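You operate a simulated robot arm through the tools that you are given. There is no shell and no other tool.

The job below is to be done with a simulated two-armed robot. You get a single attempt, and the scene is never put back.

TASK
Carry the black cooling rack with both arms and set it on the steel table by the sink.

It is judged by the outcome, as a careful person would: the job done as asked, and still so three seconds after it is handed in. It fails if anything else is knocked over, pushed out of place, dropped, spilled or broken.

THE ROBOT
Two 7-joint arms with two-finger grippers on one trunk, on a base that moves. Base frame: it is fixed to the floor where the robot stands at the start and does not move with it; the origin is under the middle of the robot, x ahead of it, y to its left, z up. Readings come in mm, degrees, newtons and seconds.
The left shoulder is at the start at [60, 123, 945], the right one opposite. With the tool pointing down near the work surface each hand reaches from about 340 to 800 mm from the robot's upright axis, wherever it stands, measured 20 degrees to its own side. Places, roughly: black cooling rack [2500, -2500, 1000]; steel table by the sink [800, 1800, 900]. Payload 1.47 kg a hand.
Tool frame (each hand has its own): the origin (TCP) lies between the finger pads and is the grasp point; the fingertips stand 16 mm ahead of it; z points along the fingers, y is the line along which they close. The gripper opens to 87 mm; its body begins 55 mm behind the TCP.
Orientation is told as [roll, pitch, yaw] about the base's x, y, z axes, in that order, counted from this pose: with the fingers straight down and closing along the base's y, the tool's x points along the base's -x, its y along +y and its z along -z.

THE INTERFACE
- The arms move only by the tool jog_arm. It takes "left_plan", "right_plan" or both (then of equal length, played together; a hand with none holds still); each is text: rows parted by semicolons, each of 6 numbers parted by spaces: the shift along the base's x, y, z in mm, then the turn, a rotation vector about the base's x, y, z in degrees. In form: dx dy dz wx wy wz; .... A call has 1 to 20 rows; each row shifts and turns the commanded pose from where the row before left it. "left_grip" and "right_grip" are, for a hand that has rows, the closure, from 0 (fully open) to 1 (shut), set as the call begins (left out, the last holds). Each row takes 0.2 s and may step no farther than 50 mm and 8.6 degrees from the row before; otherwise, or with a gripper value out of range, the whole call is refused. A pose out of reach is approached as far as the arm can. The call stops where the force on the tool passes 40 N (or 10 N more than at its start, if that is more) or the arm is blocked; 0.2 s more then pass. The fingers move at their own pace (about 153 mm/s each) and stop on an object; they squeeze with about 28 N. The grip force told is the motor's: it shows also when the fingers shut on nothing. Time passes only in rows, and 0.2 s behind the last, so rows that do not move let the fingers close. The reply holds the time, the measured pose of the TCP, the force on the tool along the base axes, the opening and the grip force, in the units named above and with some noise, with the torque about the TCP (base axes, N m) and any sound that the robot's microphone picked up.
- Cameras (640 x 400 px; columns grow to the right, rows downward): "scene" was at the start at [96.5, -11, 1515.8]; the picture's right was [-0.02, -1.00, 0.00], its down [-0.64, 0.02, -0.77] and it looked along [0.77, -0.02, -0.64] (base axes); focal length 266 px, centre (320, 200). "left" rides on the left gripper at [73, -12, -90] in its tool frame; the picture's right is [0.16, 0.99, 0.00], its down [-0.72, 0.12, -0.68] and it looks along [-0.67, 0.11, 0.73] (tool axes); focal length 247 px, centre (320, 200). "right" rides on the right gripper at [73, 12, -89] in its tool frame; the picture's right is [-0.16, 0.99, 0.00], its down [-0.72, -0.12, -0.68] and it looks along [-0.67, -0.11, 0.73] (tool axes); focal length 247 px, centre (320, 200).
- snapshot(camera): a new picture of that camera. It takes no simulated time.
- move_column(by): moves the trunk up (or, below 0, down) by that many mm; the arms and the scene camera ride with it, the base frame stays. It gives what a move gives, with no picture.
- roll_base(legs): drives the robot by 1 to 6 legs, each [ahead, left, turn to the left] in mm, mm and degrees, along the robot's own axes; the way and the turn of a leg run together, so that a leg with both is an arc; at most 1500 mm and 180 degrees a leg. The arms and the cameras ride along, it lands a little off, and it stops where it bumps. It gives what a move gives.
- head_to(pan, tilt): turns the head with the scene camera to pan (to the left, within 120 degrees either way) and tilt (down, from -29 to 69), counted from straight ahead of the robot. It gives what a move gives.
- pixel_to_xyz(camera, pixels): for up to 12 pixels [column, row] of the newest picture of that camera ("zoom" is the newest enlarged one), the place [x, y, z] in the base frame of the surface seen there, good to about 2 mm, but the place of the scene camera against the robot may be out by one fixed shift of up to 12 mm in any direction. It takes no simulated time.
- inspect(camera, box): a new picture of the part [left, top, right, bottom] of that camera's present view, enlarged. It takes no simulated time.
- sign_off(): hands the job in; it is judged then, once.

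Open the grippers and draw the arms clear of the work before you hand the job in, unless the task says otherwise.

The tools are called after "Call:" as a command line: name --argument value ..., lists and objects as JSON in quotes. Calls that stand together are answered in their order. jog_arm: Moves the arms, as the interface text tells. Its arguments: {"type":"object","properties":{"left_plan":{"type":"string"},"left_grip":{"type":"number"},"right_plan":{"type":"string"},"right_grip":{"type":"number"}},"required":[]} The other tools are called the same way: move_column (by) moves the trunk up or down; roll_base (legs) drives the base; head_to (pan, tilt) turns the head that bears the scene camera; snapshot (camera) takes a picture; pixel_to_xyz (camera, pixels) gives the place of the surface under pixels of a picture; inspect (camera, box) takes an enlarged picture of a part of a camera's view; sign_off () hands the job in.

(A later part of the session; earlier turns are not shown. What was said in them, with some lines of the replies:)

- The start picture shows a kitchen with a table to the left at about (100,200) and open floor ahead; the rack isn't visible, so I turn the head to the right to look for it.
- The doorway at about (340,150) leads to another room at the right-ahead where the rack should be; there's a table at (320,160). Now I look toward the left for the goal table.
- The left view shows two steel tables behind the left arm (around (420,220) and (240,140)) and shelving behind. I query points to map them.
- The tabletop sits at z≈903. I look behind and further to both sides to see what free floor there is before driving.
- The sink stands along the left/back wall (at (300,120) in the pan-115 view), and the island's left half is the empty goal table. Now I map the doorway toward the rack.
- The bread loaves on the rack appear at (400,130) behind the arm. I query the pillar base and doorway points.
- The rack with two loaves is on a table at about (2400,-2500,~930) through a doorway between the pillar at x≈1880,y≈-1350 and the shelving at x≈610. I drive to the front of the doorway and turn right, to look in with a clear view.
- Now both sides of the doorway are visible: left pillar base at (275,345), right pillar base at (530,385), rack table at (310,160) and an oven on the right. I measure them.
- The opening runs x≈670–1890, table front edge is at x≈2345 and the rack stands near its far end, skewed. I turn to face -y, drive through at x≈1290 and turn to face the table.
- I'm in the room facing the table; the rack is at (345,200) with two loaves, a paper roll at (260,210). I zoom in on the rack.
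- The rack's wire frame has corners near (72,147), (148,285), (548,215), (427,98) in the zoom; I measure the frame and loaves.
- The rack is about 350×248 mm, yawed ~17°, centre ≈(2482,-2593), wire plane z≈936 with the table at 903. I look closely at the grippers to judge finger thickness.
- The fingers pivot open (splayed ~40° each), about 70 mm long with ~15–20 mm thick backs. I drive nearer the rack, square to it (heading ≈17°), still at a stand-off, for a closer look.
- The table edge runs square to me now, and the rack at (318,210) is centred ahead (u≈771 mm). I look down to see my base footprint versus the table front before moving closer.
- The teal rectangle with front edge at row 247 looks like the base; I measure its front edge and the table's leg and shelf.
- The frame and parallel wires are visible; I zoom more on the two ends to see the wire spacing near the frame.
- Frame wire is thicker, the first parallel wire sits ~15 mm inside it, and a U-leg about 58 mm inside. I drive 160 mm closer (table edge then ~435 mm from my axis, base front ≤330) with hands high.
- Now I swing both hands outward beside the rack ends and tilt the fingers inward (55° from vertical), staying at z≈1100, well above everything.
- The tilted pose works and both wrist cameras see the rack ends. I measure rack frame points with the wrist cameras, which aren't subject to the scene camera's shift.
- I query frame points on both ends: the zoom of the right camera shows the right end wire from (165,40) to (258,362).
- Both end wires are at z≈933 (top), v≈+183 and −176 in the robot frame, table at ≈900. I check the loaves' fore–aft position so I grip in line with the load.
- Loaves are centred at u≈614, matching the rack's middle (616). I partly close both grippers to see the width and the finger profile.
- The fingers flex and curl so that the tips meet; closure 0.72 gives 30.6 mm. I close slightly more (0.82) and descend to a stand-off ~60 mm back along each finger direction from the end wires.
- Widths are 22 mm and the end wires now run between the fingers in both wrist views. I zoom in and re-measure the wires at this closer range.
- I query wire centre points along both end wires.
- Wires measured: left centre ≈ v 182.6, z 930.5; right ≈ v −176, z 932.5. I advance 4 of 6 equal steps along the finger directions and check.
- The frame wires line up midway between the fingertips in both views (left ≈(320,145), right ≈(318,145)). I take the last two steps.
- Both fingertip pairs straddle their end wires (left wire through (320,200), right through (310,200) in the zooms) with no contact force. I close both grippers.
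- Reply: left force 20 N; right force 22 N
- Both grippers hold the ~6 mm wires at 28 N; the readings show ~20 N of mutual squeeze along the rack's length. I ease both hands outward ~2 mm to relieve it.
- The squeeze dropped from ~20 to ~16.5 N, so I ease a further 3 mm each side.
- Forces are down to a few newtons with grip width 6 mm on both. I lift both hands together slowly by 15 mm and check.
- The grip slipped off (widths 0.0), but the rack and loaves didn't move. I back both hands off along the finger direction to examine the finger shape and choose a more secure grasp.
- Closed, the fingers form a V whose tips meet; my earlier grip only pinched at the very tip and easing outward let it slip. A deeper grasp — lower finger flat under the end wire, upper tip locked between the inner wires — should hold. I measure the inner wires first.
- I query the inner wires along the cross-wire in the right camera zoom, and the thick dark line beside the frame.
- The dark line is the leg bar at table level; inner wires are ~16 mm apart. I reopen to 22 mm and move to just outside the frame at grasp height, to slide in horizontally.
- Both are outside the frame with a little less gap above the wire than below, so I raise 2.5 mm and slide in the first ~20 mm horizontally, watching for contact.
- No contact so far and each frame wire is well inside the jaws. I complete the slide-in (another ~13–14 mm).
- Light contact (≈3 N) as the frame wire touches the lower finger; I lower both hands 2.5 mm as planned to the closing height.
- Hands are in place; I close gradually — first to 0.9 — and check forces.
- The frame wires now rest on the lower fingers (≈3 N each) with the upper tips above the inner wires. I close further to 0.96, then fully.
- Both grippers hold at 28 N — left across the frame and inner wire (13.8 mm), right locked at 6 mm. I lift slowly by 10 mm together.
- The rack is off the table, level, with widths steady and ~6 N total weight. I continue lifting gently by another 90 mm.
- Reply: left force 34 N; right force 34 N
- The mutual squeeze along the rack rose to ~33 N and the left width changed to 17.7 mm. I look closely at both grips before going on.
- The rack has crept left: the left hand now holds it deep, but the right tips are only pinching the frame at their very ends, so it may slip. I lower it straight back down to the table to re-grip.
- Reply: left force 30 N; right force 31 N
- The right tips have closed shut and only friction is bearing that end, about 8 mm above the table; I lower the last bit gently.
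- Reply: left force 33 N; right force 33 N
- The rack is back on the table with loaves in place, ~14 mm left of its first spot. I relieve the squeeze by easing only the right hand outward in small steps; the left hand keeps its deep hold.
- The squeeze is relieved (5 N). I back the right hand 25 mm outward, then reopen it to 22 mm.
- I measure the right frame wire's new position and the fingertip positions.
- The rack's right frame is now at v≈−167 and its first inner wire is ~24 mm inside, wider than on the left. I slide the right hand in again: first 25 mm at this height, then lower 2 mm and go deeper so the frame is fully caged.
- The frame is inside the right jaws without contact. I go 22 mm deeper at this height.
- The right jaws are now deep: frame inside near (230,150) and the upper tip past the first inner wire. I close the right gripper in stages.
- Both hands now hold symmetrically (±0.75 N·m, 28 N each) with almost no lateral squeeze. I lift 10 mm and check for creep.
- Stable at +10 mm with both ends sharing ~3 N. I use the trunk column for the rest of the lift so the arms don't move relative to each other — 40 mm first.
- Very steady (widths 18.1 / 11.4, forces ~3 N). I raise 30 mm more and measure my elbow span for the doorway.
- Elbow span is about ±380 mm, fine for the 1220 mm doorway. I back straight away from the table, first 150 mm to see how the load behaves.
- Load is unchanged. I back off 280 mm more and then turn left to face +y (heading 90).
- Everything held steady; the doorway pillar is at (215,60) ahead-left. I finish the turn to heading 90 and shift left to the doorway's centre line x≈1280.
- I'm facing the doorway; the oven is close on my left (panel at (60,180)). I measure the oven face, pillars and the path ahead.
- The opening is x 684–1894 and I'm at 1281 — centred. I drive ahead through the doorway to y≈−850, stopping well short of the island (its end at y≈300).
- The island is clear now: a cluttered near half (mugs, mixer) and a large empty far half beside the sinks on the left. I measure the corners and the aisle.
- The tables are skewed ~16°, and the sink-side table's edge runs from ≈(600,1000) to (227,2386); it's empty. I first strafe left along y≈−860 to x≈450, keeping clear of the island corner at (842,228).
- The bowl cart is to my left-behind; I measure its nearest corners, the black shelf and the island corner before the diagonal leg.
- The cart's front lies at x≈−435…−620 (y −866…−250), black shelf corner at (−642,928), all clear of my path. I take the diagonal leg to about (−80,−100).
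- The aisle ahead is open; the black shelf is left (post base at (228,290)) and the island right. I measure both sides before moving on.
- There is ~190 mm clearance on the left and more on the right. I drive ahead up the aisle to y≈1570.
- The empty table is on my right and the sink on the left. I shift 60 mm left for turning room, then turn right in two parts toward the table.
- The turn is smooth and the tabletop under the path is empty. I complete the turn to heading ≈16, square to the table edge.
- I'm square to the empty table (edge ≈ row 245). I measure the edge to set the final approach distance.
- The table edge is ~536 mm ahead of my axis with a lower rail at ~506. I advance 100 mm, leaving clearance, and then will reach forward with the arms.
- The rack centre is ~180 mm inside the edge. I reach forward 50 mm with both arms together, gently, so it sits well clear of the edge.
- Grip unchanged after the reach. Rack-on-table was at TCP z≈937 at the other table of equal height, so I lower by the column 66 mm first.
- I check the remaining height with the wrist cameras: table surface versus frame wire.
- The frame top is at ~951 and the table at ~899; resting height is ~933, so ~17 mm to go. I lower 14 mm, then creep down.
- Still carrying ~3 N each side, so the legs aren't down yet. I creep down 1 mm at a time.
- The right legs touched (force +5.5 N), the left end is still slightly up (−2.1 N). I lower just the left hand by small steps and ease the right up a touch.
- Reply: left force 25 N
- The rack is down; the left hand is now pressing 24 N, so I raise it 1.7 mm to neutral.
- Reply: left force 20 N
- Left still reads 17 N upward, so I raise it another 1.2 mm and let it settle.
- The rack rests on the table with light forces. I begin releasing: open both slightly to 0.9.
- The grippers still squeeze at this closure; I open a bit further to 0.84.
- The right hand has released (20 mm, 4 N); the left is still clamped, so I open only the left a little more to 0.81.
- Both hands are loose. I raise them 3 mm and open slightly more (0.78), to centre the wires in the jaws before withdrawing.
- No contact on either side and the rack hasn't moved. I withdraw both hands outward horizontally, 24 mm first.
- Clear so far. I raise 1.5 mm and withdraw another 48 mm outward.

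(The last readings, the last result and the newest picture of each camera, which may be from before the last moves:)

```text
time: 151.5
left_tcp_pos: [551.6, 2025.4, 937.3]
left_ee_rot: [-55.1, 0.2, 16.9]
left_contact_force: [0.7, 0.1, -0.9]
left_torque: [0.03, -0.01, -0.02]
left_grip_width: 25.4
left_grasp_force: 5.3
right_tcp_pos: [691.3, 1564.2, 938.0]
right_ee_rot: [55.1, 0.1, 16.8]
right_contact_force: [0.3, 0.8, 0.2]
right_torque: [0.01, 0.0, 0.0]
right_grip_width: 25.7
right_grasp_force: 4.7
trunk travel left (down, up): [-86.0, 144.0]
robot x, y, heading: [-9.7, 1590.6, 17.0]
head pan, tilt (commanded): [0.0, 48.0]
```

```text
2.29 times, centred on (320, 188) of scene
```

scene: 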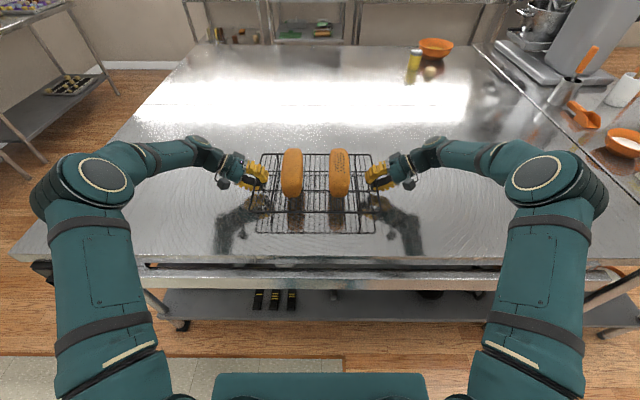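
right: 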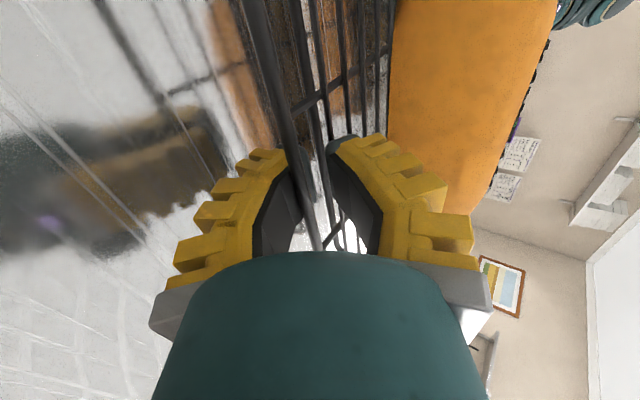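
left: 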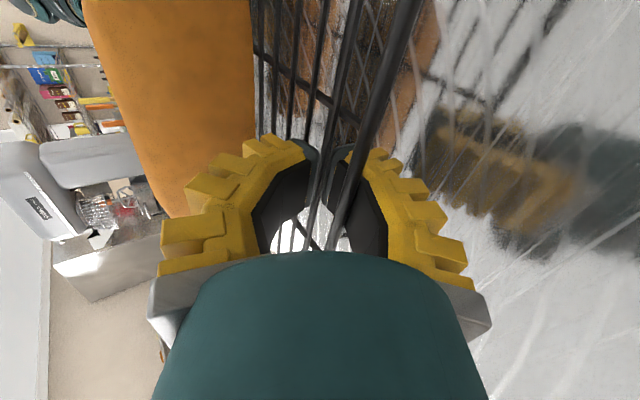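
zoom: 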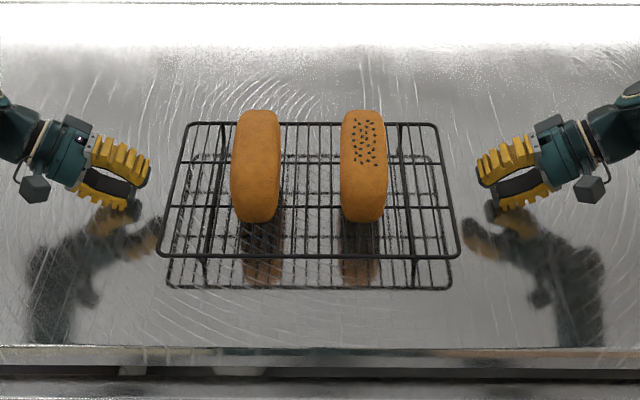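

Both hands are clear of the rack, which stands level with both loaves. I raise the hands up and outward and open the grippers fully.

Call:
jog_arm --left_plan "-2.9 9.57 10 0 0 0; -2.9 9.57 15 0 0 0; -2.9 9.57 20 0 0 0; -2.9 9.57 25 0 0 0; 0 0 25 0 0 0; 0 0 25 0 0 0; 0 0 0 0 0 0" --right_plan "2.9 -9.57 10 0 0 0; 2.9 -9.57 15 0 0 0; 2.9 -9.57 20 0 0 0; 2.9 -9.57 25 0 0 0; 0 0 25 0 0 0; 0 0 25 0 0 0; 0 0 0 0 0 0"

Call:
jog_arm --left_plan "0 0 0 0 0 0; 0 0 0 0 0 0; 0 0 0 0 0 0; 0 0 0 0 0 0" --right_plan "0 0 0 0 0 0; 0 0 0 0 0 0; 0 0 0 0 0 0; 0 0 0 0 0 0" --left_grip 0 --right_grip 0

Call:
snapshot --camera "scene"

```text
time: 153.1
left_tcp_pos: [540.6, 2062.7, 1056.9]
left_ee_rot: [-55.0, 0.2, 16.9]
left_contact_force: [-0.1, 0.1, -0.1]
left_torque: [-0.01, -0.02, -0.01]
left_grip_width: 25.4
left_grasp_force: 5.1
right_tcp_pos: [703.3, 1525.5, 1058.0]
right_ee_rot: [55.1, 0.1, 16.7]
right_contact_force: [-0.3, 0.6, -0.8]
right_torque: [0.0, 0.0, 0.01]
right_grip_width: 25.4
right_grasp_force: 4.7
trunk travel left (down, up): [-86.0, 144.0]
robot x, y, heading: [-11.5, 1591.5, 17.1]
head pan, tilt (commanded): [0.0, 48.0]
```

```text
time: 154.1
left_tcp_pos: [540.2, 2063.0, 1059.0]
left_ee_rot: [-54.9, 0.2, 16.9]
left_contact_force: [0.3, 0.5, 0.7]
left_torque: [0.0, -0.03, 0.01]
left_grip_width: 87.0
left_grasp_force: 0.0
right_tcp_pos: [702.9, 1526.6, 1057.8]
right_ee_rot: [55.0, 0.0, 16.7]
right_contact_force: [-0.1, 0.5, 0.2]
right_torque: [0.0, -0.04, 0.01]
right_grip_width: 86.8
right_grasp_force: 0.1
trunk travel left (down, up): [-86.0, 144.0]
robot x, y, heading: [-10.9, 1594.1, 17.0]
head pan, tilt (commanded): [0.0, 48.0]
```

```text
taken
```

scene: 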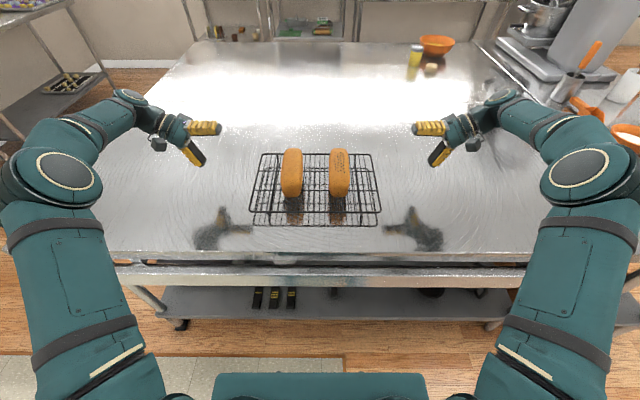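

The rack stands safely on the empty steel table. I back the robot 220 mm away so the arms are clear of the work, then take a final look.

Call:
roll_base --legs '[[-220, 0, 0]]'

Call:
snapshot --camera "scene"

Call:
inspect --camera "scene" --box '[220, 100, 420, 230]'

```text
time: 155.8
left_tcp_pos: [332.9, 1998.9, 1057.7]
left_ee_rot: [-54.9, 0.1, 17.0]
left_contact_force: [-0.6, -0.5, 0.6]
left_torque: [0.06, -0.01, -0.01]
left_grip_width: 86.8
left_grasp_force: 0.1
right_tcp_pos: [496.2, 1464.0, 1057.9]
right_ee_rot: [55.1, -0.2, 16.9]
right_contact_force: [-0.6, 0.1, 0.7]
right_torque: [-0.04, -0.01, -0.02]
right_grip_width: 87.0
right_grasp_force: 0.0
trunk travel left (down, up): [-86.0, 144.0]
robot x, y, heading: [-216.8, 1530.9, 17.1]
head pan, tilt (commanded): [0.0, 48.0]
```

```text
taken
```

scene: 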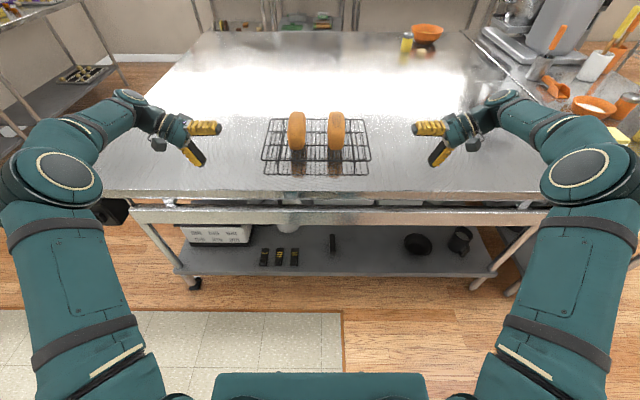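

```text
3.08 times, centred on (320, 165) of scene
```

zoom: 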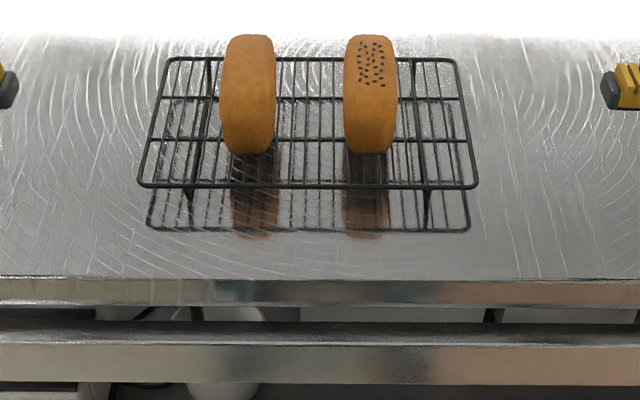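

The rack rests level on the empty steel table near (620,1795), about 100 mm in from the edge. Both loaves are still on it, the grippers are open and the arms are clear, so I hand the job in.

Call:
sign_off

```text
The job is handed in.
```

The black cooling rack is on the steel table by the sink, carried with both arms and handed in. It stands level at about (620, 1795), roughly 100 mm in from the table's near edge, with both loaves still on it.

- **Grip:** My first grip slipped off before the rack left the table. In the second try the right hand's hold worked loose after a lift of about 100 mm. I lowered the rack back to its own table, gripped it deeper, and carried it from there without trouble. It had moved roughly 10–15 mm on that table by then.
- **Surroundings:** I saw nothing else knocked over or moved along the way. At the end both grippers were open and I had backed the robot about 220 mm away from the table.
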